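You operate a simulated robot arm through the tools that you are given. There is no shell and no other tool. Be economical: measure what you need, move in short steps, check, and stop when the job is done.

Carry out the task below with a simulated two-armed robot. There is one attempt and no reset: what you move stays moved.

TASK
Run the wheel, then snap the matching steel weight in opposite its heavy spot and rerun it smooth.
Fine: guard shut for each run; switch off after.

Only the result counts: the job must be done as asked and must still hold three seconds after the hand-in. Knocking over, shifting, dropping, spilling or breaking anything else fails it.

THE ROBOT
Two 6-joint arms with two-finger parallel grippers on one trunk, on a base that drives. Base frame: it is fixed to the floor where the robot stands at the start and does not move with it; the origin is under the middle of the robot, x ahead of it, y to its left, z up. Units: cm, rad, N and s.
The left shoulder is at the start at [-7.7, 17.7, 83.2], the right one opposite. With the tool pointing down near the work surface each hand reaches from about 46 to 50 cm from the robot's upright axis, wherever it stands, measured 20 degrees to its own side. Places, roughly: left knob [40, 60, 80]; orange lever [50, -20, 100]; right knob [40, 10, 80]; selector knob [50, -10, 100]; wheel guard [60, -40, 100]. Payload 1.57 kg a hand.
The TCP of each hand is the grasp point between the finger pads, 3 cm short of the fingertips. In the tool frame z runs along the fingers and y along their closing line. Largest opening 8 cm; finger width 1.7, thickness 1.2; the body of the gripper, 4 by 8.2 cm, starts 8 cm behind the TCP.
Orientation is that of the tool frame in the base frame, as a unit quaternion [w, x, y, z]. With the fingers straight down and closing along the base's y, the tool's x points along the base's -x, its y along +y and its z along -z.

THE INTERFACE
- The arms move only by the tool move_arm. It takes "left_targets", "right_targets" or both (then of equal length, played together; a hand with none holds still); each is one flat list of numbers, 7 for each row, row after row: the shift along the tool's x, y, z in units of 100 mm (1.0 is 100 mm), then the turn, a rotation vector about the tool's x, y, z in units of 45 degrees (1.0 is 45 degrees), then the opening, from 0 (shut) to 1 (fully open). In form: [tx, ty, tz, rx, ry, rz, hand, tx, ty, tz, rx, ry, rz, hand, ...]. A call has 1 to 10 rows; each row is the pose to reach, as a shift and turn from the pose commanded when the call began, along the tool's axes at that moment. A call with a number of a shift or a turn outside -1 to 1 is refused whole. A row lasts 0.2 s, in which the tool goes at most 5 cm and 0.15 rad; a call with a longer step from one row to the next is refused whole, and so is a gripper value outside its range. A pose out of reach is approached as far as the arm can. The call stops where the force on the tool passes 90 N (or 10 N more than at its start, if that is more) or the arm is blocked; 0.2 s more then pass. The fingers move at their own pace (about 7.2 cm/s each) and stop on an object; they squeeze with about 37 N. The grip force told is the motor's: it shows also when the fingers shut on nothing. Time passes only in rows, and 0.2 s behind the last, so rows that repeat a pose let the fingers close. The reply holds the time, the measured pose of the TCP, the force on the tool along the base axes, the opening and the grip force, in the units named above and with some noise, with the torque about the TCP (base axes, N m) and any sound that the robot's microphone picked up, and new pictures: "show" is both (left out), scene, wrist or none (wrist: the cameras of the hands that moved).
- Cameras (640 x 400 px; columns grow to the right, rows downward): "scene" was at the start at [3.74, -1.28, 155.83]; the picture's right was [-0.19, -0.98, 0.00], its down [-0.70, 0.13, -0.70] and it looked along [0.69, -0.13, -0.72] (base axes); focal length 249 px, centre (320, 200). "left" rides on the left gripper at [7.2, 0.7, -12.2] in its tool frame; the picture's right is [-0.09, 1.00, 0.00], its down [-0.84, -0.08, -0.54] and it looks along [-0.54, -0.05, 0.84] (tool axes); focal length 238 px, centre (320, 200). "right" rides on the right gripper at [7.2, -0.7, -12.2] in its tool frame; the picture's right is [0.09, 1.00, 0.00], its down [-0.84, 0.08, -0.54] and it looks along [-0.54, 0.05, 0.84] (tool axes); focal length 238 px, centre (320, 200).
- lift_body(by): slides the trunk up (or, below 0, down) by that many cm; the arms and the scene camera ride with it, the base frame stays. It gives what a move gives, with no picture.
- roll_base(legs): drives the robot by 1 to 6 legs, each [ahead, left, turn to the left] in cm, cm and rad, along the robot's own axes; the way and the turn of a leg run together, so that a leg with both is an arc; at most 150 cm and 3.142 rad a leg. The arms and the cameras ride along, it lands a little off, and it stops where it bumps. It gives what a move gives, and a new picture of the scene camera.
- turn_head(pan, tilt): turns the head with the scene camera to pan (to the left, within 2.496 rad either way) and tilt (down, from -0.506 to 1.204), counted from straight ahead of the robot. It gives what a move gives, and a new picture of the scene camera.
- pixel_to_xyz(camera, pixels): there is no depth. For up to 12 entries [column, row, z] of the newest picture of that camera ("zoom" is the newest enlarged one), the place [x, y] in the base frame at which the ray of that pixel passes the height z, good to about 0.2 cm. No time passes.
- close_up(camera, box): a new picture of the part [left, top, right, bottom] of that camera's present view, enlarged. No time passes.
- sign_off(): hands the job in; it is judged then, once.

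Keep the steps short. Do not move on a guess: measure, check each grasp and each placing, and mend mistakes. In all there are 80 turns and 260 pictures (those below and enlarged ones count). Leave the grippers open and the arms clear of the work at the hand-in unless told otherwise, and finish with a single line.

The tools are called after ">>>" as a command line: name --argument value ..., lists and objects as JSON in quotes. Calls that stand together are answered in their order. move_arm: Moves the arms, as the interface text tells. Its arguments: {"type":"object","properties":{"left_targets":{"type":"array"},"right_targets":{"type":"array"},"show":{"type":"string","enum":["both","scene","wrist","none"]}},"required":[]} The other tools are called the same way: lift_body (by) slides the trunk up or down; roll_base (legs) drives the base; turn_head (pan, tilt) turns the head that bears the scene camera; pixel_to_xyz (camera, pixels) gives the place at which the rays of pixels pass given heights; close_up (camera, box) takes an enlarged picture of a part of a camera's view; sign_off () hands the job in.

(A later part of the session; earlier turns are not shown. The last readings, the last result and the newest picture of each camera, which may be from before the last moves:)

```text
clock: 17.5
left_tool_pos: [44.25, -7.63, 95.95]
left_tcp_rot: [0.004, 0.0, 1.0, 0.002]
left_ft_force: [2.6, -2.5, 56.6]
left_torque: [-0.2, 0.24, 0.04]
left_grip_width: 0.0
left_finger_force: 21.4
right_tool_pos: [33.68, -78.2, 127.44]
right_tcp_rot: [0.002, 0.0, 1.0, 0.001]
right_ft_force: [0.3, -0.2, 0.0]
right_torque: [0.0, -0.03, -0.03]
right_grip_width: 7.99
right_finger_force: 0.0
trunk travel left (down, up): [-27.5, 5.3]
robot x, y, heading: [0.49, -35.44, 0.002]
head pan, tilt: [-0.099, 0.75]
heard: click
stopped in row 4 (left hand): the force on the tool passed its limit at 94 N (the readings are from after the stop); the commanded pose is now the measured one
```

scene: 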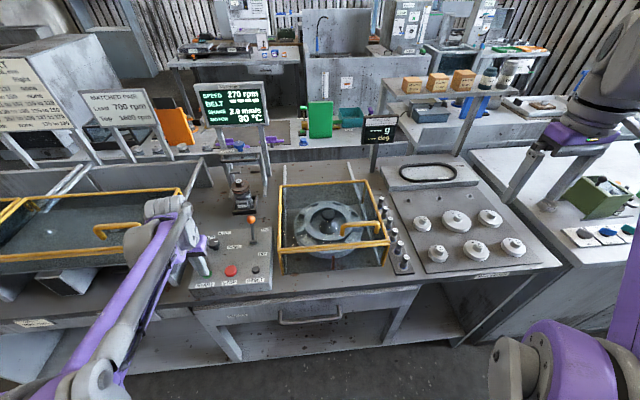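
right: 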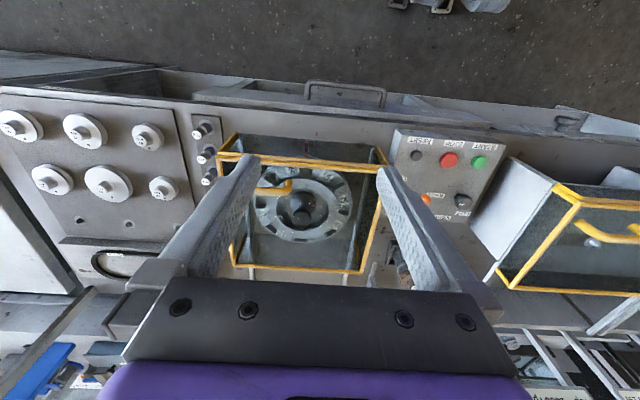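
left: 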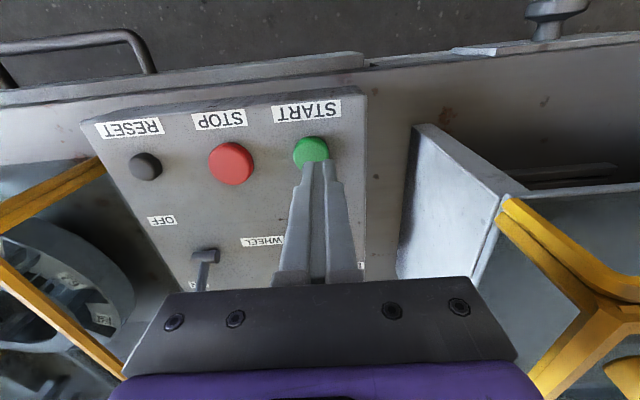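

Click heard, and the wheel is at 270 rpm. I'll lift off and hold above while it runs up.

>>> move_arm --left_targets '[0, 0, -0.3, 0, 0, 0, 0, 0, 0, -0.6, 0, 0, 0, 0, 0, 0, -0.6, 0, 0, 0, 0, 0, 0, -0.6, 0, 0, 0, 0, 0, 0, -0.6, 0, 0, 0, 0, 0, 0, -0.6, 0, 0, 0, 0]' --show "scene"

>>> close_up --camera "scene" --box '[350, 105, 410, 145]'

>>> close_up --camera "scene" --box '[190, 75, 280, 145]'

```text
clock: 18.9
left_tool_pos: [44.27, -7.45, 101.68]
left_tcp_rot: [0.003, 0.0, 1.0, 0.001]
left_ft_force: [-0.6, 0.2, 0.8]
left_torque: [-0.03, -0.02, -0.01]
left_grip_width: 0.0
left_finger_force: 21.3
right_tool_pos: [33.95, -78.01, 127.5]
right_tcp_rot: [-0.001, 0.0, 1.0, 0.0]
right_ft_force: [0.0, -0.7, 0.1]
right_torque: [0.0, 0.02, 0.02]
right_grip_width: 8.02
right_finger_force: 0.0
trunk travel left (down, up): [-27.5, 5.3]
robot x, y, heading: [-0.32, -34.83, -0.0]
head pan, tilt: [-0.099, 0.75]
```

scene: 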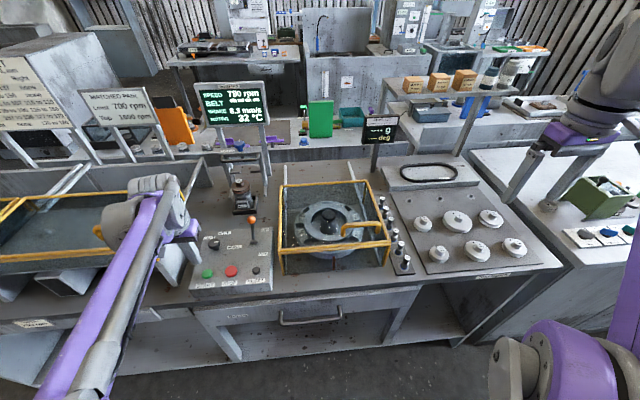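

```text
10.00 times, centred on (380, 125) of scene
```

zoom: 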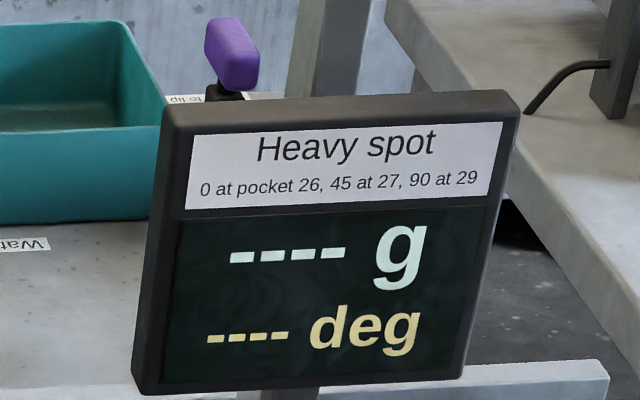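

```text
5.71 times, centred on (235, 110) of scene
```

zoom: 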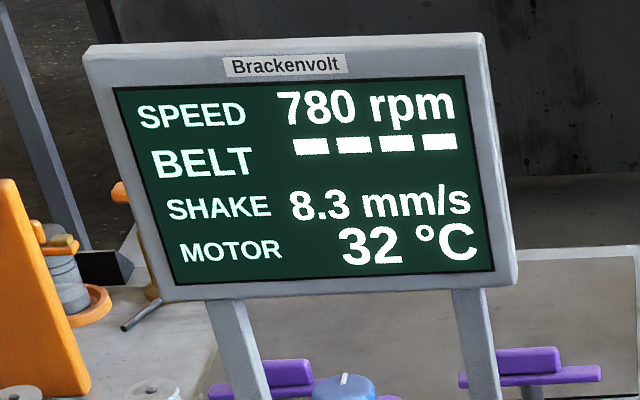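

Still measuring; I'll wait and move the hand over STOP (≈(44.4,-14.5,93)) meanwhile.

>>> move_arm --left_targets '[0, -0.35, 0, 0, 0, 0, 0, 0, -0.7, 0, 0, 0, 0, 0, 0, -0.7, 0, 0, 0, 0, 0, 0, -0.7, 0, 0, 0, 0, 0, 0, -0.7, 0, 0, 0, 0, 0, 0, -0.7, 0, 0, 0, 0, 0, 0, -0.7, 0, 0, 0, 0, 0, 0, -0.7, 0, 0, 0, 0, 0, 0, -0.7, 0, 0, 0, 0, 0]'

>>> close_up --camera "scene" --box '[350, 105, 410, 145]'

>>> close_up --camera "scene" --box '[190, 75, 280, 145]'

```text
clock: 20.9
left_tool_pos: [44.36, -14.21, 101.67]
left_tcp_rot: [0.003, 0.001, 1.0, 0.002]
left_ft_force: [-0.2, -0.5, 0.1]
left_torque: [0.03, 0.02, 0.02]
left_grip_width: 0.0
left_finger_force: 21.2
right_tool_pos: [34.07, -77.92, 127.3]
right_tcp_rot: [0.0, 0.0, 1.0, 0.0]
right_ft_force: [0.2, -0.5, 0.5]
right_torque: [-0.03, 0.0, 0.03]
right_grip_width: 8.01
right_finger_force: 0.2
trunk travel left (down, up): [-27.5, 5.3]
robot x, y, heading: [-0.43, -35.07, 0.002]
head pan, tilt: [-0.099, 0.75]
```

scene: 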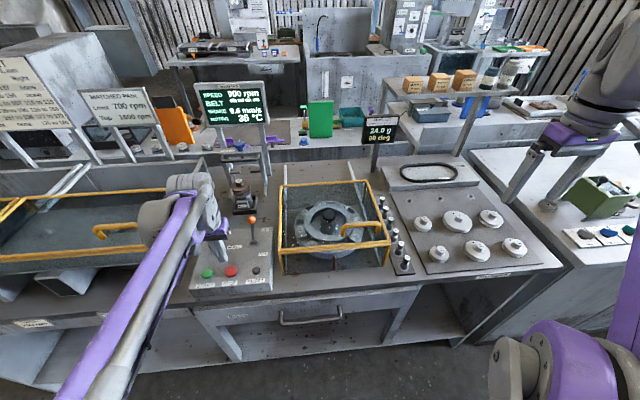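
left: 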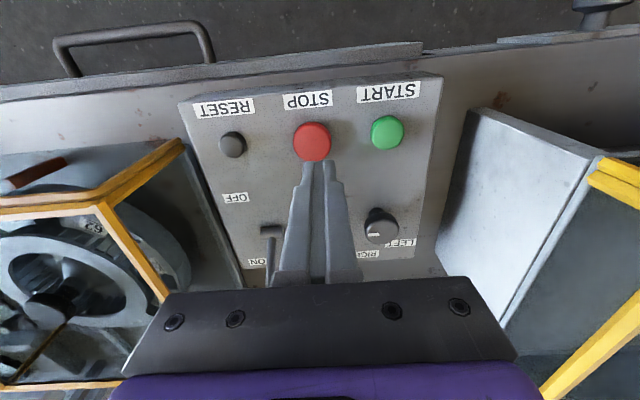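

```text
10.00 times, centred on (380, 125) of scene
```

zoom: 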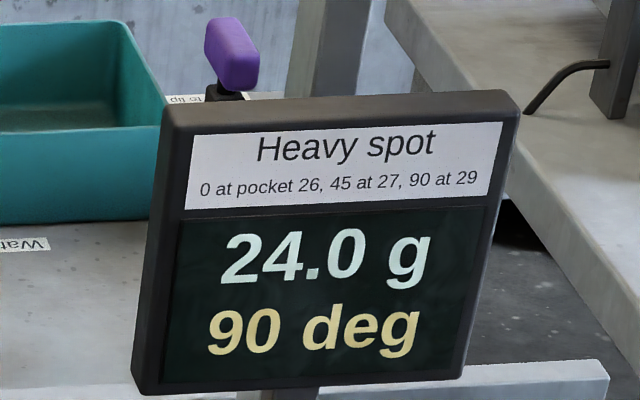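

```text
5.71 times, centred on (235, 110) of scene
```

zoom: 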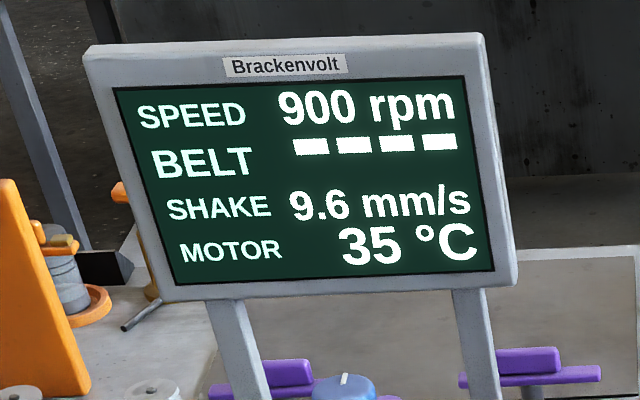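

It reads 24.0 g at 90° (pocket 29), so the 24 g weight goes in the opposite pocket at 270°, pocket 62. Pressing STOP.

>>> move_arm --left_targets '[0, 0, 0.3, 0, 0, 0, 0, 0, 0, 0.48, 0, 0, 0, 0, 0, 0, 0.56, 0, 0, 0, 0, 0, 0, 0.6, 0, 0, 0, 0]' --show "none"

>>> move_arm --left_targets '[0, 0, -0.4, 0, 0, 0, 0, 0, 0, -0.8, 0, 0, 0, 0, 0, 0, -0.8, 0, 0, 0, 0, 0, 0, -0.8, 0, 0, 0, 0, 0, 0, -0.8, 0, 0, 0, 0, 0, 0, -0.8, 0, 0, 0, 0]' --show "scene"

```text
clock: 21.9
left_tool_pos: [44.17, -14.43, 95.94]
left_tcp_rot: [0.005, 0.0, 1.0, 0.003]
left_ft_force: [10.5, 7.5, 81.1]
left_torque: [0.05, 0.14, -0.1]
left_grip_width: 0.0
left_finger_force: 21.6
right_tool_pos: [33.6, -78.08, 127.65]
right_tcp_rot: [0.002, 0.0, 1.0, 0.0]
right_ft_force: [0.4, 0.1, -0.8]
right_torque: [0.01, 0.04, 0.02]
right_grip_width: 8.01
right_finger_force: 0.1
trunk travel left (down, up): [-27.5, 5.3]
robot x, y, heading: [0.2, -35.49, 0.001]
head pan, tilt: [-0.099, 0.75]
heard: click
```

```text
clock: 23.3
left_tool_pos: [44.22, -14.4, 103.68]
left_tcp_rot: [0.003, 0.001, 1.0, 0.001]
left_ft_force: [-0.4, -0.4, -0.3]
left_torque: [-0.02, -0.02, 0.01]
left_grip_width: 0.02
left_finger_force: 21.5
right_tool_pos: [34.1, -78.0, 127.38]
right_tcp_rot: [0.0, 0.0, 1.0, 0.0]
right_ft_force: [-0.6, -0.8, 0.1]
right_torque: [0.0, -0.03, 0.01]
right_grip_width: 8.01
right_finger_force: 0.1
trunk travel left (down, up): [-27.5, 5.3]
robot x, y, heading: [0.21, -35.11, -0.003]
head pan, tilt: [-0.099, 0.75]
```

scene: 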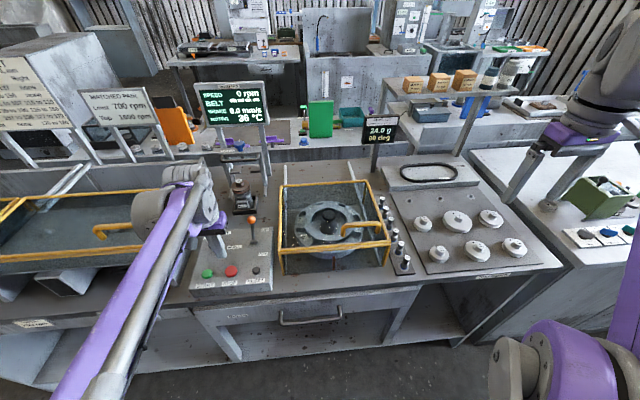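

Stopped at 0 rpm. Now a look at the guard, wheel position and rack from both cameras.

>>> close_up --camera "scene" --box '[270, 150, 420, 285]'

>>> close_up --camera "scene" --box '[290, 195, 370, 265]'

>>> pixel_to_xyz --camera "scene" --pixels '[[281, 249, 102], [388, 243, 102], [280, 185, 102], [369, 181, 102], [341, 232, 106], [388, 224, 106], [325, 219, 97], [350, 163, 87], [287, 275, 87], [392, 266, 87]]'

```text
2.96 times, centred on (345, 218) of scene
```

zoom: 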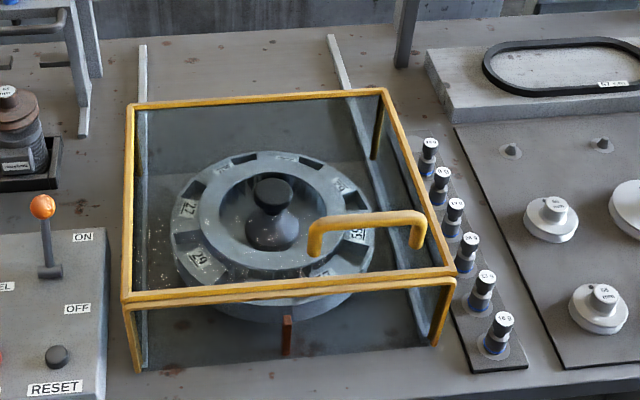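

```text
5.71 times, centred on (330, 230) of scene
```

zoom: 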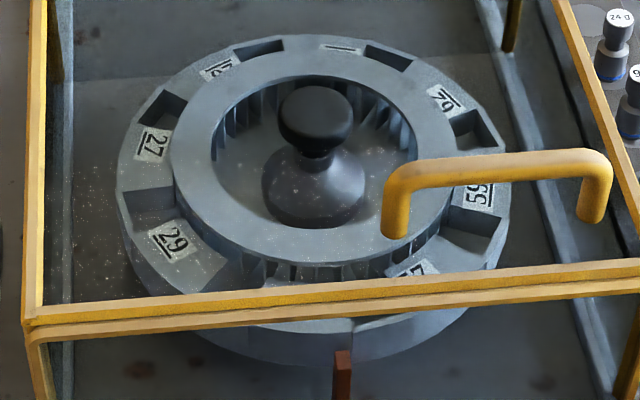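

```text
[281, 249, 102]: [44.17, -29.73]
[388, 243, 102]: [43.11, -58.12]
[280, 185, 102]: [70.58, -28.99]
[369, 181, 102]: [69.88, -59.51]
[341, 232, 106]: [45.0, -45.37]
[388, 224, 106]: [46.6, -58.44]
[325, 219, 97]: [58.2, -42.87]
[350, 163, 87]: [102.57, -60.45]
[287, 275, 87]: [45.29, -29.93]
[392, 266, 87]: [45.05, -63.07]
```

Pocket 62 is now at the far right of the wheel (zoom (470,130)). The guard sits on rails running back to x≈100, so it slides away from me. I'll look down to see how much room the base has in front.

>>> turn_head --pan -0.1 --tilt 1.2

>>> pixel_to_xyz --camera "scene" --pixels '[[320, 200, 86], [320, 300, 0], [320, 250, 0], [320, 380, 0]]'

```text
clock: 24.2
left_tool_pos: [44.21, -14.35, 103.74]
left_tcp_rot: [0.003, 0.001, 1.0, 0.002]
left_ft_force: [-0.4, -0.3, -0.7]
left_torque: [-0.02, -0.02, -0.01]
left_grip_width: 0.02
left_finger_force: 21.7
right_tool_pos: [34.05, -78.0, 127.38]
right_tcp_rot: [0.0, 0.0, 1.0, 0.0]
right_ft_force: [0.4, 0.0, 0.5]
right_torque: [0.0, 0.02, 0.0]
right_grip_width: 8.01
right_finger_force: 0.1
trunk travel left (down, up): [-27.5, 5.3]
robot x, y, heading: [-0.07, -35.03, -0.003]
head pan, tilt: [-0.099, 1.201]
```

scene: 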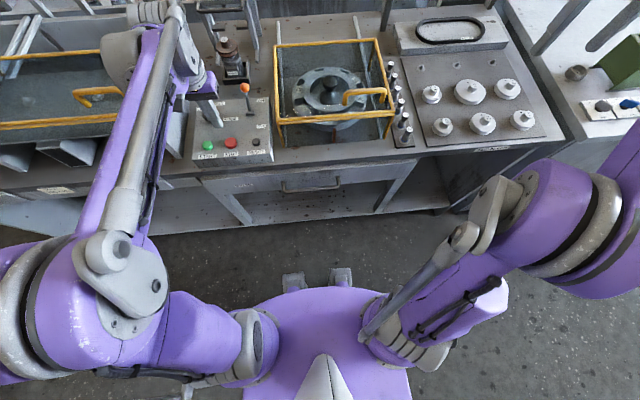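

```text
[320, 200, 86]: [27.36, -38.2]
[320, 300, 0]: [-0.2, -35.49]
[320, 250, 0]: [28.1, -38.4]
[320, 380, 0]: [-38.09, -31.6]
```

There's ample room (feet at x≈15, bench front at x≈40+). I'll raise the left hand and roll ahead 14 cm so the guard and far pocket come into reach.

>>> move_arm --left_targets '[0, 0, -0.4, 0, 0, 0, 0, 0, 0, -0.8, 0, 0, 0, 0, 0, 0, -1, 0, 0, 0, 0]' --show "none"

>>> roll_base --legs '[[14, 0, 0]]'

>>> turn_head --pan -0.15 --tilt 0.95

```text
clock: 25.0
left_tool_pos: [44.38, -14.5, 113.65]
left_tcp_rot: [0.002, 0.0, 1.0, 0.002]
left_ft_force: [0.4, 0.5, -0.1]
left_torque: [0.05, 0.04, 0.01]
left_grip_width: 0.0
left_finger_force: 21.5
right_tool_pos: [34.08, -78.02, 127.47]
right_tcp_rot: [0.0, 0.0, 1.0, 0.0]
right_ft_force: [-0.2, -0.7, -0.8]
right_torque: [0.0, 0.0, -0.03]
right_grip_width: 7.98
right_finger_force: 0.0
trunk travel left (down, up): [-27.5, 5.3]
robot x, y, heading: [0.32, -35.28, -0.004]
head pan, tilt: [-0.099, 1.201]
```

```text
clock: 26.3
left_tool_pos: [57.74, -14.5, 113.72]
left_tcp_rot: [0.003, 0.001, 1.0, 0.002]
left_ft_force: [-0.1, 0.2, -0.7]
left_torque: [-0.01, -0.01, -0.03]
left_grip_width: 0.0
left_finger_force: 21.0
right_tool_pos: [47.48, -78.12, 127.38]
right_tcp_rot: [0.0, 0.0, 1.0, -0.001]
right_ft_force: [-0.4, 1.0, -0.5]
right_torque: [-0.03, 0.01, 0.01]
right_grip_width: 8.0
right_finger_force: 0.0
trunk travel left (down, up): [-27.5, 5.3]
robot x, y, heading: [13.53, -35.18, -0.003]
head pan, tilt: [-0.099, 1.201]
```

scene: 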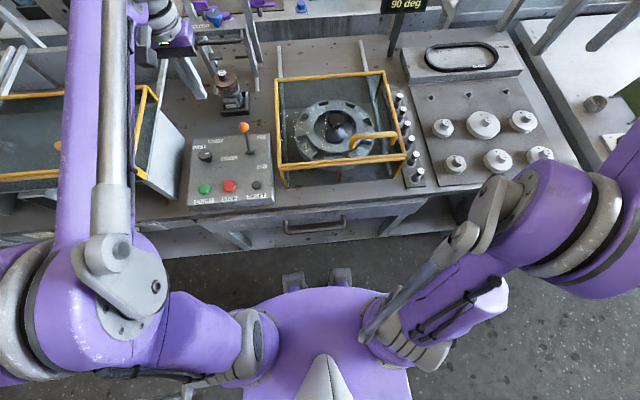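

```text
clock: 27.1
left_tool_pos: [57.93, -14.47, 113.58]
left_tcp_rot: [0.003, 0.0, 1.0, 0.002]
left_ft_force: [-0.4, -0.8, 0.1]
left_torque: [-0.02, -0.02, 0.01]
left_grip_width: 0.0
left_finger_force: 21.1
right_tool_pos: [47.46, -78.03, 127.43]
right_tcp_rot: [-0.001, 0.002, 1.0, 0.0]
right_ft_force: [0.5, 0.1, 0.5]
right_torque: [0.0, -0.02, 0.03]
right_grip_width: 7.99
right_finger_force: 0.1
trunk travel left (down, up): [-27.5, 5.3]
robot x, y, heading: [13.85, -35.44, 0.003]
head pan, tilt: [-0.15, 0.949]
```

scene: 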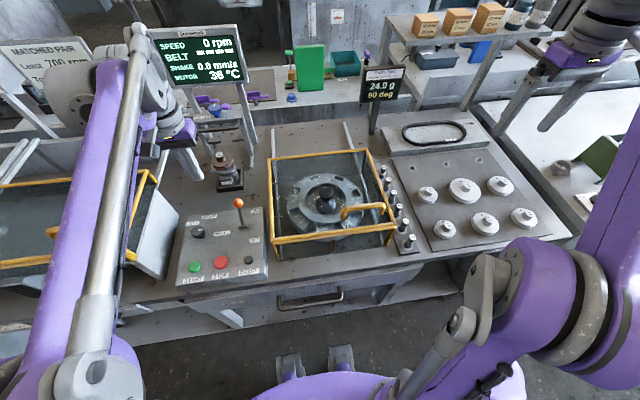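

Now I'll measure the guard's handle and edges from this new viewpoint.

>>> close_up --camera "scene" --box '[260, 120, 430, 270]'

>>> close_up --camera "right" --box '[300, 60, 640, 300]'

```text
2.67 times, centred on (345, 195) of scene
```

zoom: 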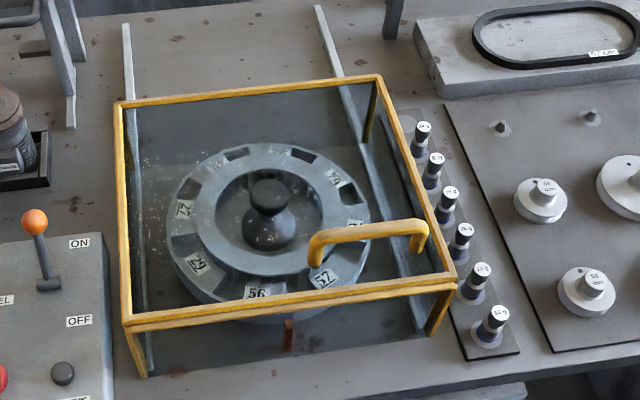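

```text
1.67 times, centred on (470, 180) of right
```

zoom: 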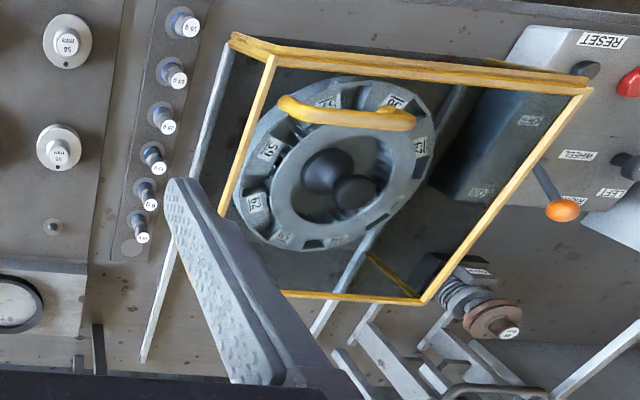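

>>> pixel_to_xyz --camera "scene" --pixels '[[345, 208.9, 108], [345, 208.9, 104], [345, 208.9, 100], [383.2, 204, 108], [383.2, 204, 104], [383.2, 204, 100], [272.6, 241.9, 102], [272.6, 241.9, 98], [395.6, 226.1, 102], [395.6, 226.1, 98]]'

>>> pixel_to_xyz --camera "right" --pixels '[[522.8, 132, 108], [522.8, 132, 104], [522.8, 132, 100], [450.8, 123, 108], [450.8, 123, 104], [450.8, 123, 100], [632, 112.8, 102], [632, 112.8, 98], [419, 84, 102], [419, 84, 98]]'

```text
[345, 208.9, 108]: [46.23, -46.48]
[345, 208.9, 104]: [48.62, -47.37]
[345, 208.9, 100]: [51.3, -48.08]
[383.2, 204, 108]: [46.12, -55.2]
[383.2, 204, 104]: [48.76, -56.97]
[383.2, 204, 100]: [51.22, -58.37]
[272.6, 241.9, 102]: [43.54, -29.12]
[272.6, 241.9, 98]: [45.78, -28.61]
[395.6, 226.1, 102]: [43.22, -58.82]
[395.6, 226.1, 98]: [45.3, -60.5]
```

```text
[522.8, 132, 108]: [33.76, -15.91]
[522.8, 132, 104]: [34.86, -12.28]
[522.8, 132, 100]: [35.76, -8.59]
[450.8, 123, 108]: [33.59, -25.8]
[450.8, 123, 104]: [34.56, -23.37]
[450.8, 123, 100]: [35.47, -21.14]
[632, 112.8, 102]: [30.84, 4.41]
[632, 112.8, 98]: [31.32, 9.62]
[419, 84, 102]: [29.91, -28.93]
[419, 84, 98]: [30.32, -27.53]
```

Combining both views: the handle bar runs along y from -47 to -58 at x≈48.5, z≈104. I'll bring the shut right hand to the front of the handle, then push +x.

>>> move_arm --right_targets '[0.2, 0.45, 0, 0, 0, 0, 0, 0.45, 0.8, 0, 0, 0, 0, 0, 0.5, 1.0, 0.1, 0, 0, 0, 0]' --show "none"

>>> move_arm --right_targets '[0, 0.45, 0, 0, 0, 0, 0, 0, 0.9, 0.1, 0, 0, 0, 0, 0, 1.0, 0.4, 0, 0, 0, 0, 0, 1.0, 0.8, 0, 0, 0, 0]' --show "none"

>>> move_arm --right_targets '[0, 0.3, 0.3, 0, 0, 0, 0, 0, 0.5, 0.7, 0, 0, 0, 0, 0, 0.5, 1.0, 0, 0, 0, 0]'

```text
clock: 27.9
left_tool_pos: [57.88, -14.45, 113.65]
left_tcp_rot: [0.002, 0.0, 1.0, 0.001]
left_ft_force: [-0.5, -0.4, 0.4]
left_torque: [-0.01, -0.01, -0.01]
left_grip_width: 0.01
left_finger_force: 20.9
right_tool_pos: [42.3, -68.14, 126.33]
right_tcp_rot: [0.0, 0.001, 1.0, 0.0]
right_ft_force: [0.1, 0.3, 0.1]
right_torque: [-0.01, -0.02, 0.02]
right_grip_width: 0.0
right_finger_force: 18.6
trunk travel left (down, up): [-27.5, 5.3]
robot x, y, heading: [13.54, -35.43, -0.001]
head pan, tilt: [-0.15, 0.949]
```

```text
clock: 28.9
left_tool_pos: [57.75, -14.4, 113.64]
left_tcp_rot: [0.002, 0.0, 1.0, 0.002]
left_ft_force: [0.0, -0.3, -0.3]
left_torque: [0.0, 0.0, -0.04]
left_grip_width: 0.0
left_finger_force: 21.1
right_tool_pos: [42.39, -58.04, 118.45]
right_tcp_rot: [0.0, 0.001, 1.0, 0.0]
right_ft_force: [0.2, 0.2, 0.7]
right_torque: [-0.04, 0.0, 0.0]
right_grip_width: 0.0
right_finger_force: 21.2
trunk travel left (down, up): [-27.5, 5.3]
robot x, y, heading: [13.63, -35.51, -0.004]
head pan, tilt: [-0.15, 0.949]
```

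```text
clock: 29.6
left_tool_pos: [57.76, -14.54, 113.63]
left_tcp_rot: [0.002, 0.001, 1.0, 0.001]
left_ft_force: [-0.1, 0.2, -0.1]
left_torque: [-0.02, 0.04, 0.01]
left_grip_width: 0.0
left_finger_force: 21.2
right_tool_pos: [42.26, -53.13, 108.29]
right_tcp_rot: [0.001, 0.001, 1.0, 0.0]
right_ft_force: [0.3, 0.4, -1.2]
right_torque: [0.0, 0.01, 0.02]
right_grip_width: 0.02
right_finger_force: 21.5
trunk travel left (down, up): [-27.5, 5.3]
robot x, y, heading: [13.3, -35.42, -0.003]
head pan, tilt: [-0.15, 0.949]
```

scene: 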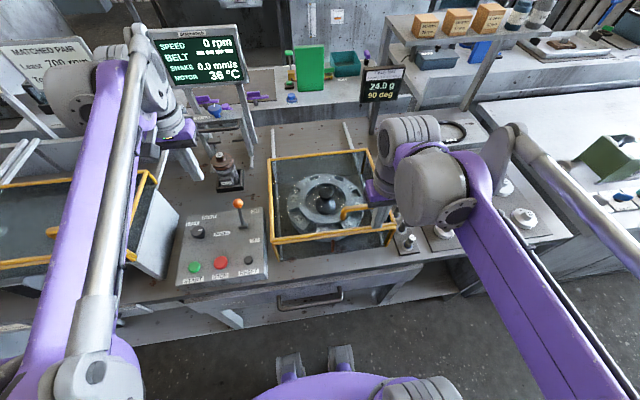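
right: 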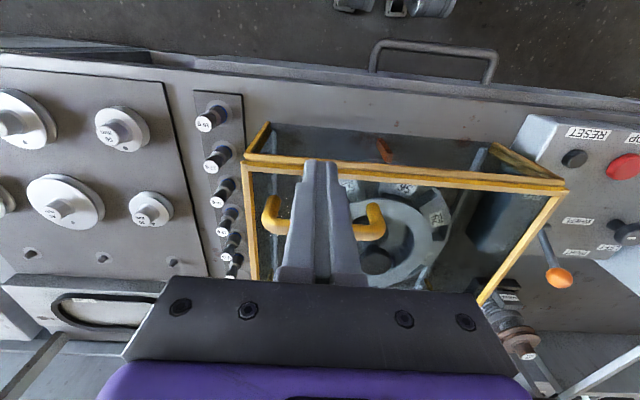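

>>> pixel_to_xyz --camera "right" --pixels '[[322, 165, 105.3], [400, 172, 100], [400, 172, 97], [245, 157, 97], [245, 157, 100], [566, 184, 100], [566, 184, 97], [378, 222, 104], [378, 222, 101], [264, 215, 104], [264, 215, 101]]'

```text
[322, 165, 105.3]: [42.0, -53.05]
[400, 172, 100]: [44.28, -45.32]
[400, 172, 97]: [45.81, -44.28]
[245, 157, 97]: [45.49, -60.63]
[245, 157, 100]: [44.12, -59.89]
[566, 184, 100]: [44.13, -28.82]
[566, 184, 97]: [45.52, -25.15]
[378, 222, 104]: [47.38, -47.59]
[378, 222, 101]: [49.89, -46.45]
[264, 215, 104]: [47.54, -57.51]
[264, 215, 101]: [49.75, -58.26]
```

Front bar z≈100, handle z≈103 at x≈49. Lower to tip z≈101.2, then push gently and see whether it slides.

>>> move_arm --right_targets '[0, 0, 0.4, 0, 0, 0, 0, -0.3, 0, 0.4, 0, 0, 0, 0, -0.5, 0, 0.4, 0, 0, 0, 0, -0.65, 0, 0.4, 0, 0, 0, 0, -0.8, 0, 0.4, 0, 0, 0, 0, -1, 0, 0.4, 0, 0, 0, 0]'

```text
clock: 31.1
left_tool_pos: [57.85, -14.45, 113.73]
left_tcp_rot: [0.002, 0.001, 1.0, 0.002]
left_ft_force: [0.6, 0.5, 0.2]
left_torque: [-0.02, 0.03, 0.0]
left_grip_width: 0.02
left_finger_force: 21.4
right_tool_pos: [52.62, -53.02, 104.2]
right_tcp_rot: [0.0, 0.001, 1.0, 0.001]
right_ft_force: [0.0, -0.8, -0.1]
right_torque: [0.04, 0.02, 0.0]
right_grip_width: 0.0
right_finger_force: 21.4
trunk travel left (down, up): [-27.5, 5.3]
robot x, y, heading: [13.58, -35.38, -0.003]
head pan, tilt: [-0.15, 0.949]
```

scene: 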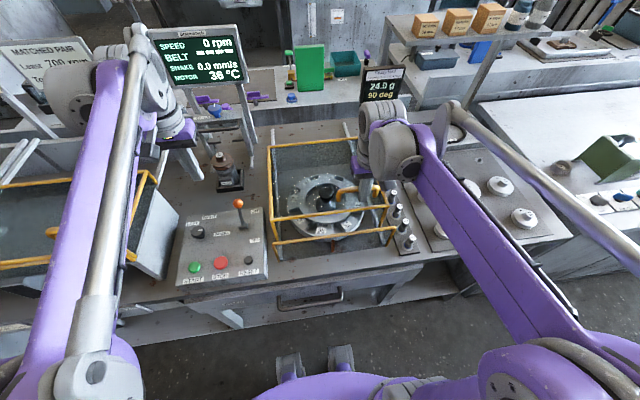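
right: 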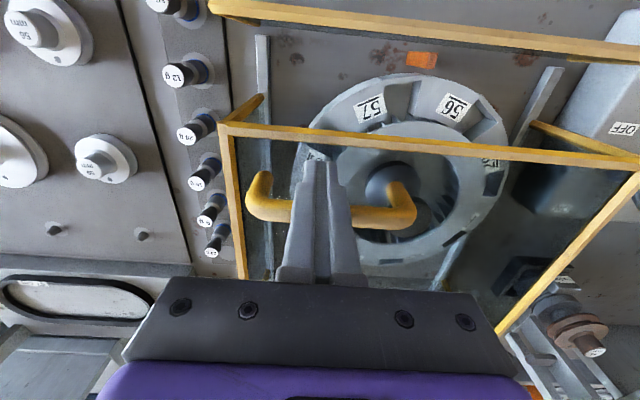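

The guard slides back. I keep pushing.

>>> move_arm --right_targets '[-0.2, 0, 0, 0, 0, 0, 0, -0.4, 0, 0, 0, 0, 0, 0, -0.6, 0, 0, 0, 0, 0, 0, -0.8, 0, 0, 0, 0, 0, 0, -1, 0, 0, 0, 0, 0, 0]' --show "none"

>>> move_arm --right_targets '[-0.2, 0, 0, 0, 0, 0, 0, -0.4, 0, 0, 0, 0, 0, 0, -0.6, 0, 0, 0, 0, 0, 0, -0.8, 0, 0, 0, 0, 0, 0, -1, 0, 0, 0, 0, 0, 0]'

```text
clock: 32.2
left_tool_pos: [57.9, -14.45, 113.61]
left_tcp_rot: [0.002, 0.001, 1.0, 0.003]
left_ft_force: [-0.1, -0.4, -0.8]
left_torque: [-0.05, 0.01, 0.0]
left_grip_width: 0.0
left_finger_force: 21.2
right_tool_pos: [62.66, -52.98, 104.45]
right_tcp_rot: [0.0, 0.001, 1.0, 0.0]
right_ft_force: [-0.6, 0.1, 0.2]
right_torque: [-0.04, 0.0, 0.0]
right_grip_width: 0.0
right_finger_force: 21.2
trunk travel left (down, up): [-27.5, 5.3]
robot x, y, heading: [13.36, -35.22, -0.003]
head pan, tilt: [-0.15, 0.949]
```

```text
clock: 33.5
left_tool_pos: [57.78, -14.51, 113.56]
left_tcp_rot: [0.001, 0.002, 1.0, 0.001]
left_ft_force: [-0.3, -0.2, 0.1]
left_torque: [0.0, 0.01, -0.01]
left_grip_width: 0.0
left_finger_force: 21.8
right_tool_pos: [72.58, -52.93, 104.75]
right_tcp_rot: [0.0, 0.001, 1.0, 0.001]
right_ft_force: [0.9, 0.4, -2.0]
right_torque: [-0.01, -0.02, 0.0]
right_grip_width: 0.03
right_finger_force: 21.4
trunk travel left (down, up): [-27.5, 5.3]
robot x, y, heading: [13.32, -35.24, 0.001]
head pan, tilt: [-0.15, 0.949]
```

scene: 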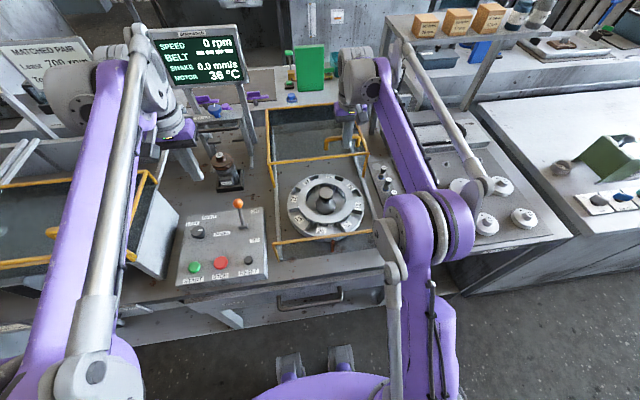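
right: 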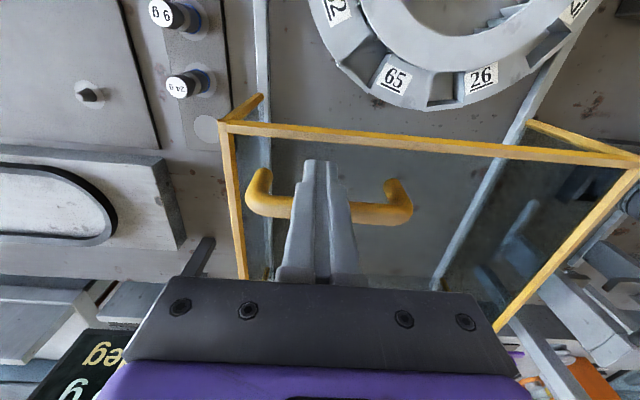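

Guard is back and the wheel is clear. I'll back off and up, then look straight at the wheel and rack.

>>> move_arm --right_targets '[0.2, 0, 0, 0, 0, 0, 0, 0.4, 0, -0.3, 0, 0, 0, 0, 0.6, -0.2, -0.6, 0, 0, 0, 0.5, 0.9, -0.4, -0.8, 0, 0, 0, 0.5, 1.0, -0.6, -0.9, 0, 0, 0, 0.5]'

```text
clock: 34.6
left_tool_pos: [57.81, -14.56, 113.63]
left_tcp_rot: [0.001, 0.002, 1.0, 0.002]
left_ft_force: [0.0, -1.1, -0.5]
left_torque: [0.0, -0.02, 0.02]
left_grip_width: 0.0
left_finger_force: 21.5
right_tool_pos: [62.61, -59.03, 113.35]
right_tcp_rot: [-0.001, 0.001, 1.0, 0.0]
right_ft_force: [-0.1, 0.1, 0.4]
right_torque: [0.02, 0.02, 0.02]
right_grip_width: 3.99
right_finger_force: 0.0
trunk travel left (down, up): [-27.5, 5.3]
robot x, y, heading: [13.49, -35.37, 0.0]
head pan, tilt: [-0.15, 0.949]
```

scene: 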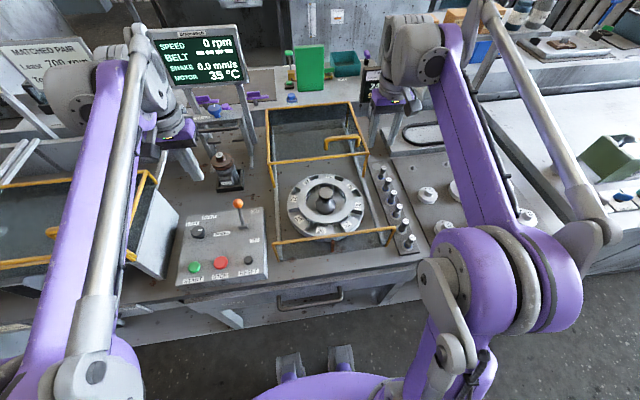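
right: 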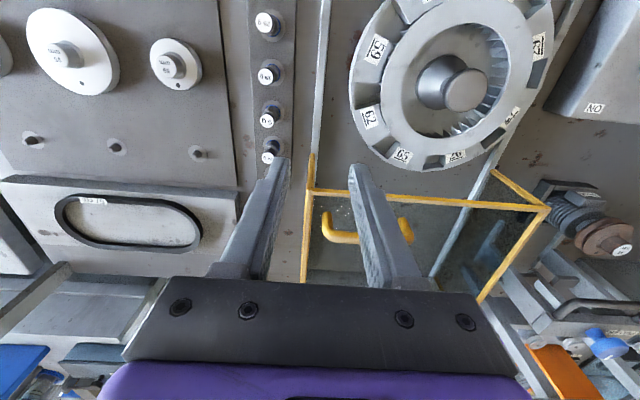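

>>> close_up --camera "right" --box '[230, 0, 330, 180]'

>>> close_up --camera "right" --box '[330, 0, 560, 180]'

>>> close_up --camera "scene" --box '[270, 150, 430, 260]'

```text
2.22 times, centred on (280, 90) of right
```

zoom: 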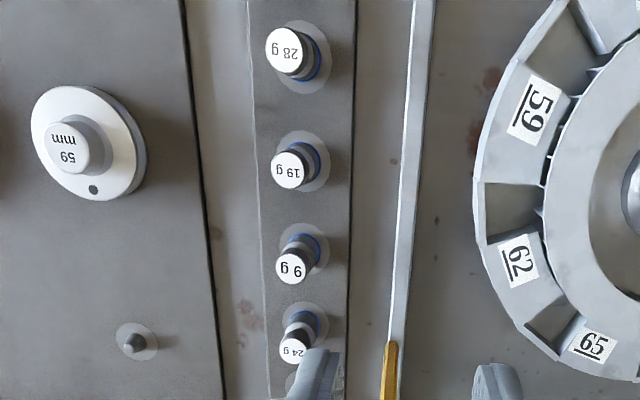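

```text
2.22 times, centred on (445, 90) of right
```

zoom: 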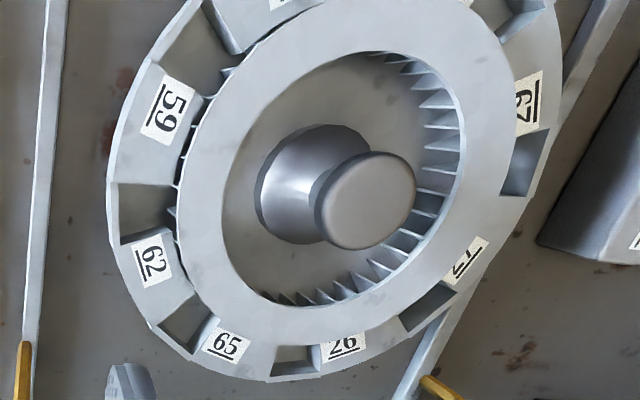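

```text
3.64 times, centred on (350, 205) of scene
```

zoom: 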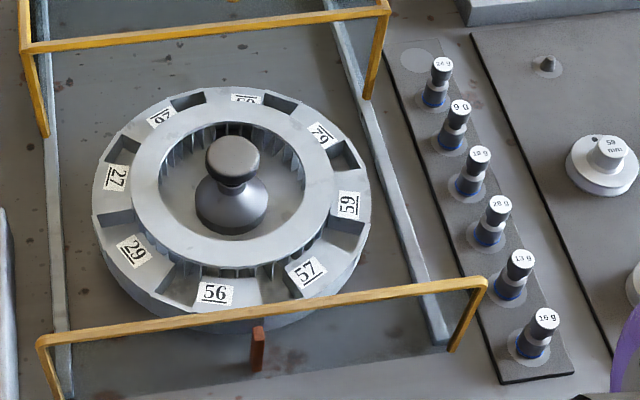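

Order confirmed: 29 and 62 are opposite; pocket 62 is the notch at right-zoom (148,212), scene-zoom (345,157). I'll triangulate it and the 24 g weight.

>>> pixel_to_xyz --camera "right" --pixels '[[367.4, 95.4, 95], [367.4, 95.4, 93], [367.4, 95.4, 91], [268.7, 157.7, 98], [268.7, 157.7, 95], [268.7, 157.7, 92], [273.3, 145, 90], [273.3, 145, 88], [268, 119.5, 95]]'

>>> pixel_to_xyz --camera "scene" --pixels '[[356.9, 193.2, 95], [356.9, 193.2, 93], [356.9, 193.2, 91], [383.6, 167.6, 98], [383.6, 167.6, 95], [383.6, 167.6, 92], [381.4, 176.7, 90], [381.4, 176.7, 88], [388.5, 179.2, 95], [326, 195, 97]]'

>>> close_up --camera "scene" --box '[340, 160, 420, 215]'

```text
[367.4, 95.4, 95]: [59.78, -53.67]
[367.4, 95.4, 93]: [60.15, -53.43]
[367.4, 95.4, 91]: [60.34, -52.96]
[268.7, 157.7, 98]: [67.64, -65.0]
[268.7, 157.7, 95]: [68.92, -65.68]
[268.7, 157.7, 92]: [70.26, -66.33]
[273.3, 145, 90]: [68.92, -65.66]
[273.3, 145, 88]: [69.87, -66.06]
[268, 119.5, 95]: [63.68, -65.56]
```

```text
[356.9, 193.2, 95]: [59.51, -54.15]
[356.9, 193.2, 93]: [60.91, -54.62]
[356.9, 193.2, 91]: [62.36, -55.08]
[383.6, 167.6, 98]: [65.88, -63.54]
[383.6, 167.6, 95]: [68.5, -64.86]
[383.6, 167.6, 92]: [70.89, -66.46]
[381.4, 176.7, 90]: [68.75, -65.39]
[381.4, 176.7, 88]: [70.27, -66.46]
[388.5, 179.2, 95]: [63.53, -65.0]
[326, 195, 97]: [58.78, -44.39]
```

```text
7.27 times, centred on (380, 188) of scene
```

zoom: 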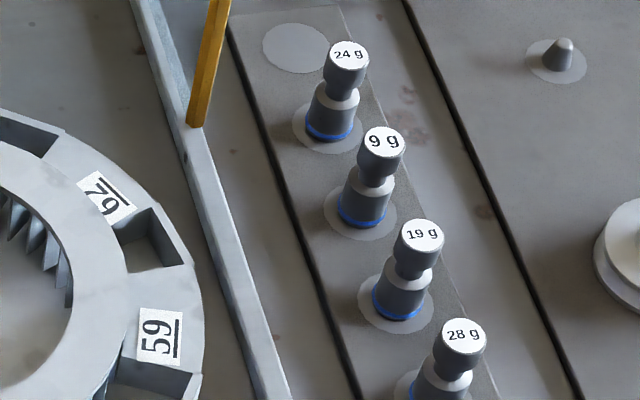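

24 g weight: top at (68.7,-65.3,95), about 6 cm tall, neighbours 5 cm apart in x; the guard post is at y≈-60. I'll hover over it with a 3.6 cm opening.

>>> move_arm --right_targets '[-0.2, -0.3, 0, 0, 0, 0, 0.5, -0.4, -0.5, 0, 0, 0, 0, 0.5, -0.62, -0.65, 0, 0, 0, 0, 0.5, -0.62, -0.65, 0.4, 0, 0, 0, 0.5, -0.62, -0.65, 0.9, 0, 0, 0, 0.5]'

>>> close_up --camera "right" --box '[240, 100, 400, 220]'

>>> close_up --camera "scene" --box '[330, 130, 430, 220]'

```text
clock: 35.9
left_tool_pos: [57.84, -14.5, 113.65]
left_tcp_rot: [0.002, 0.001, 1.0, 0.001]
left_ft_force: [0.1, 0.2, -0.3]
left_torque: [0.0, -0.01, -0.01]
left_grip_width: 0.02
left_finger_force: 21.0
right_tool_pos: [68.86, -65.63, 104.27]
right_tcp_rot: [0.001, 0.002, 1.0, 0.0]
right_ft_force: [0.5, -0.3, 0.1]
right_torque: [-0.01, 0.04, -0.01]
right_grip_width: 4.0
right_finger_force: 0.0
trunk travel left (down, up): [-27.5, 5.3]
robot x, y, heading: [13.69, -35.12, -0.005]
head pan, tilt: [-0.15, 0.949]
```

scene: 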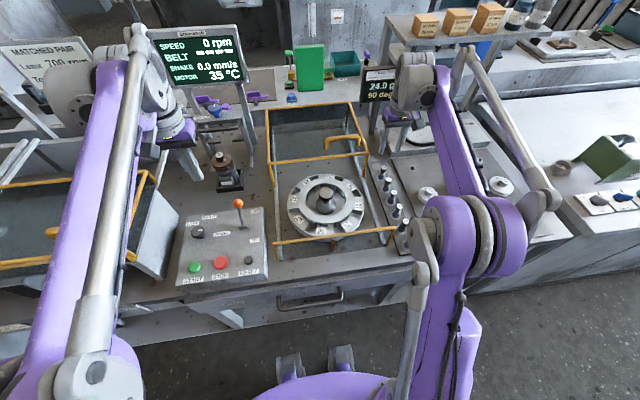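
right: 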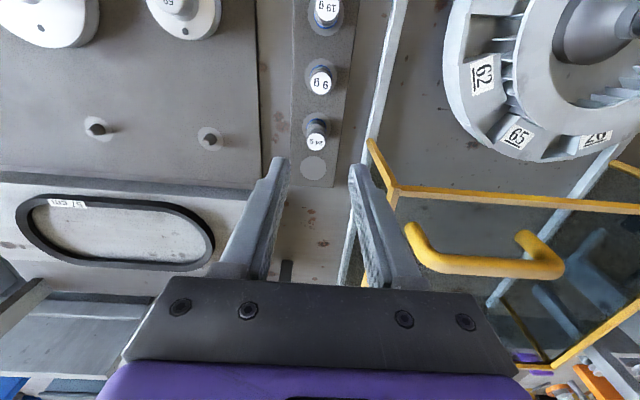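

```text
3.33 times, centred on (320, 160) of right
```

zoom: 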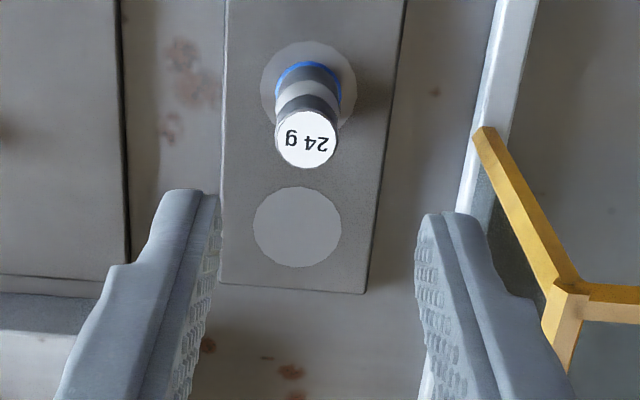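

```text
4.44 times, centred on (380, 175) of scene
```

zoom: 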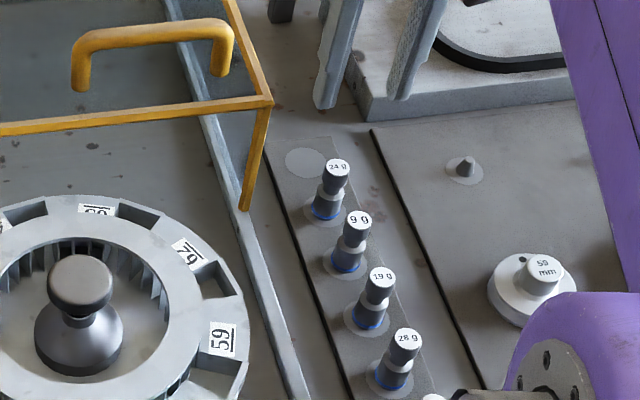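

>>> pixel_to_xyz --camera "right" --pixels '[[316.5, 141.5, 97], [316.5, 141.5, 96], [316.5, 141.5, 95], [316.5, 141.5, 94], [317, 126, 89], [317, 126, 88], [317, 126, 87], [317, 165, 101.3], [398, 188, 100]]'

>>> pixel_to_xyz --camera "scene" --pixels '[[383.8, 167.4, 97], [383.8, 167.4, 96], [383.8, 167.4, 95], [383.8, 167.4, 94], [381.3, 177, 89], [381.3, 177, 88], [381.3, 177, 87]]'

```text
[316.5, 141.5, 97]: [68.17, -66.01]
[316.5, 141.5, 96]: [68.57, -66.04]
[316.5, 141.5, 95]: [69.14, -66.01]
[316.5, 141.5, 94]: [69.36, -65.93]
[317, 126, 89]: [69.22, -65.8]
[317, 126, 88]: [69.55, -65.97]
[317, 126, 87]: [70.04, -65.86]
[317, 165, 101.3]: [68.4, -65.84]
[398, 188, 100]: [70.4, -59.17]
```

```text
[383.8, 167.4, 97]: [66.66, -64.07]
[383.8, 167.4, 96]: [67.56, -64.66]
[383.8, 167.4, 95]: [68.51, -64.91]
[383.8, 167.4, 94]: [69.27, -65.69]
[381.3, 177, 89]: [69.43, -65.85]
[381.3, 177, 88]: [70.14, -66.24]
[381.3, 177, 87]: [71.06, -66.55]
```

Weight axis is at (69.3,-65.85), top z≈94.1. I'll lower so the fingertips reach 2 cm below its top, then close.

>>> move_arm --right_targets '[-0.04, -0.02, 0.3, 0, 0, 0, 0.5, -0.04, -0.02, 0.6, 0, 0, 0, 0.5, -0.04, -0.02, 0.8, 0, 0, 0, 0.5, -0.04, -0.02, 0.91, 0, 0, 0, 0.5]'

>>> close_up --camera "right" --box '[250, 90, 390, 200]'

>>> close_up --camera "scene" --box '[345, 130, 425, 200]'

```text
clock: 36.9
left_tool_pos: [57.88, -14.39, 113.72]
left_tcp_rot: [0.002, 0.001, 1.0, 0.002]
left_ft_force: [-0.2, 0.3, 0.4]
left_torque: [0.01, -0.01, 0.02]
left_grip_width: 0.0
left_finger_force: 21.2
right_tool_pos: [69.02, -65.67, 95.12]
right_tcp_rot: [0.0, 0.001, 1.0, 0.0]
right_ft_force: [-0.1, 0.1, 0.2]
right_torque: [-0.03, 0.02, 0.01]
right_grip_width: 3.98
right_finger_force: 0.0
trunk travel left (down, up): [-27.5, 5.3]
robot x, y, heading: [13.06, -35.44, -0.0]
head pan, tilt: [-0.15, 0.949]
```

scene: 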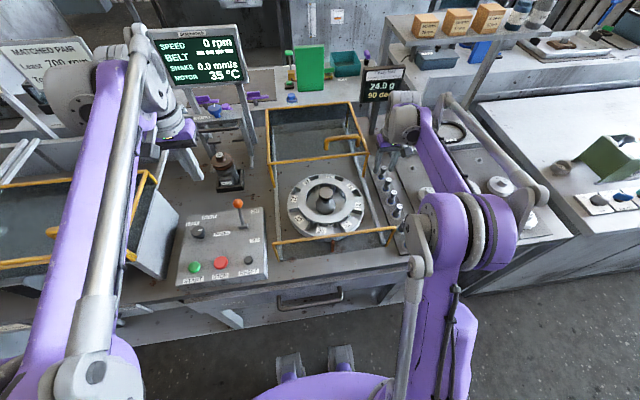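
right: 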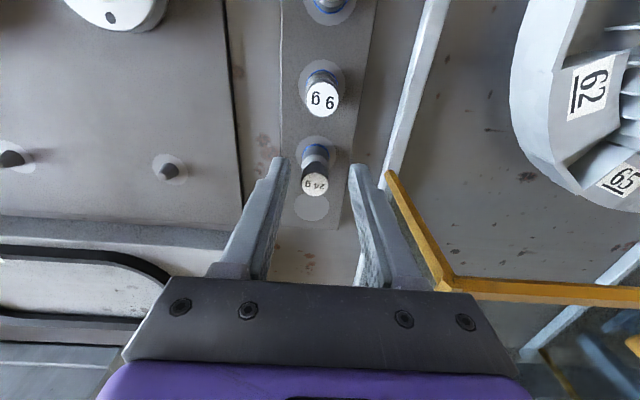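

```text
3.64 times, centred on (320, 145) of right
```

zoom: 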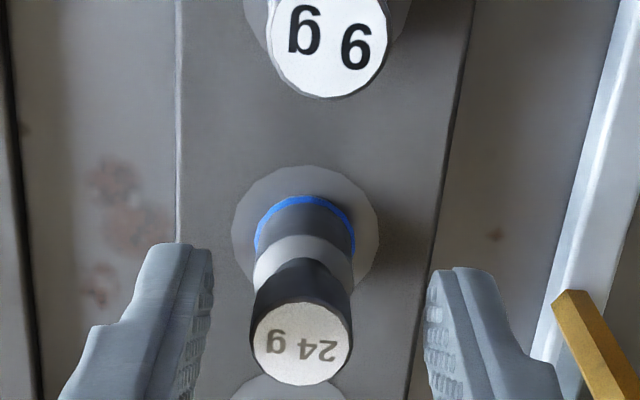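

```text
5.71 times, centred on (385, 165) of scene
```

zoom: 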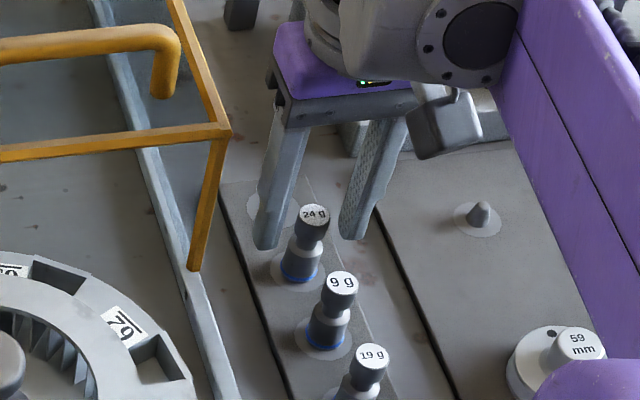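

>>> pixel_to_xyz --camera "right" --pixels '[[315.5, 183, 94.5], [315.5, 183, 94], [315.5, 183, 93.5], [315, 150, 88.5]]'

>>> pixel_to_xyz --camera "scene" --pixels '[[383, 167.5, 94.5], [383, 167.5, 94], [381, 177, 89]]'

```text
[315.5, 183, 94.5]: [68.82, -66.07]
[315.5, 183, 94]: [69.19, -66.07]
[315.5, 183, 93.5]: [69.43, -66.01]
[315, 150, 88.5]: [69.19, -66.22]
```

```text
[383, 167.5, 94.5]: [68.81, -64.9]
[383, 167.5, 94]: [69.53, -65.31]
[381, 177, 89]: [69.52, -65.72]
```

Weight is 0.2–0.3 cm to the right of the hand's centre; I'll correct by 0.25 cm and close.

>>> move_arm --right_targets '[-0.01, -0.025, 0, 0, 0, 0, 0.5, -0.01, -0.025, 0, 0, 0, 0, 0.3, -0.01, -0.025, 0, 0, 0, 0, 0, -0.01, -0.025, 0, 0, 0, 0, 0, -0.01, -0.025, 0, 0, 0, 0, 0]' --show "wrist"

```text
clock: 38.0
left_tool_pos: [57.92, -14.43, 113.75]
left_tcp_rot: [0.002, 0.001, 1.0, 0.002]
left_ft_force: [0.3, 0.1, -0.1]
left_torque: [-0.01, 0.01, -0.01]
left_grip_width: 0.0
left_finger_force: 21.4
right_tool_pos: [69.16, -65.93, 95.22]
right_tcp_rot: [-0.001, 0.0, 1.0, 0.0]
right_ft_force: [0.7, -0.1, -0.3]
right_torque: [-0.01, -0.02, 0.01]
right_grip_width: 1.77
right_finger_force: 32.2
trunk travel left (down, up): [-27.5, 5.3]
robot x, y, heading: [13.19, -35.58, -0.0]
head pan, tilt: [-0.15, 0.949]
```

right: 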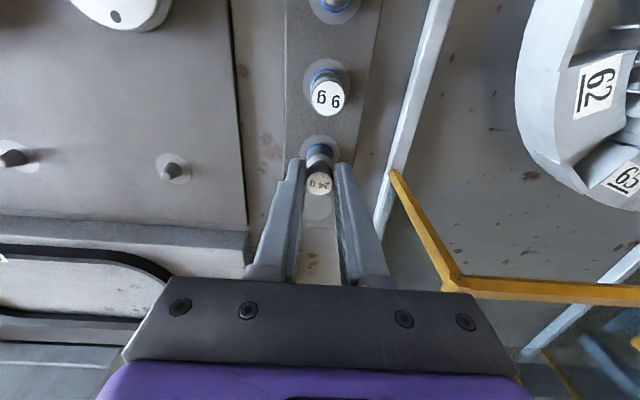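

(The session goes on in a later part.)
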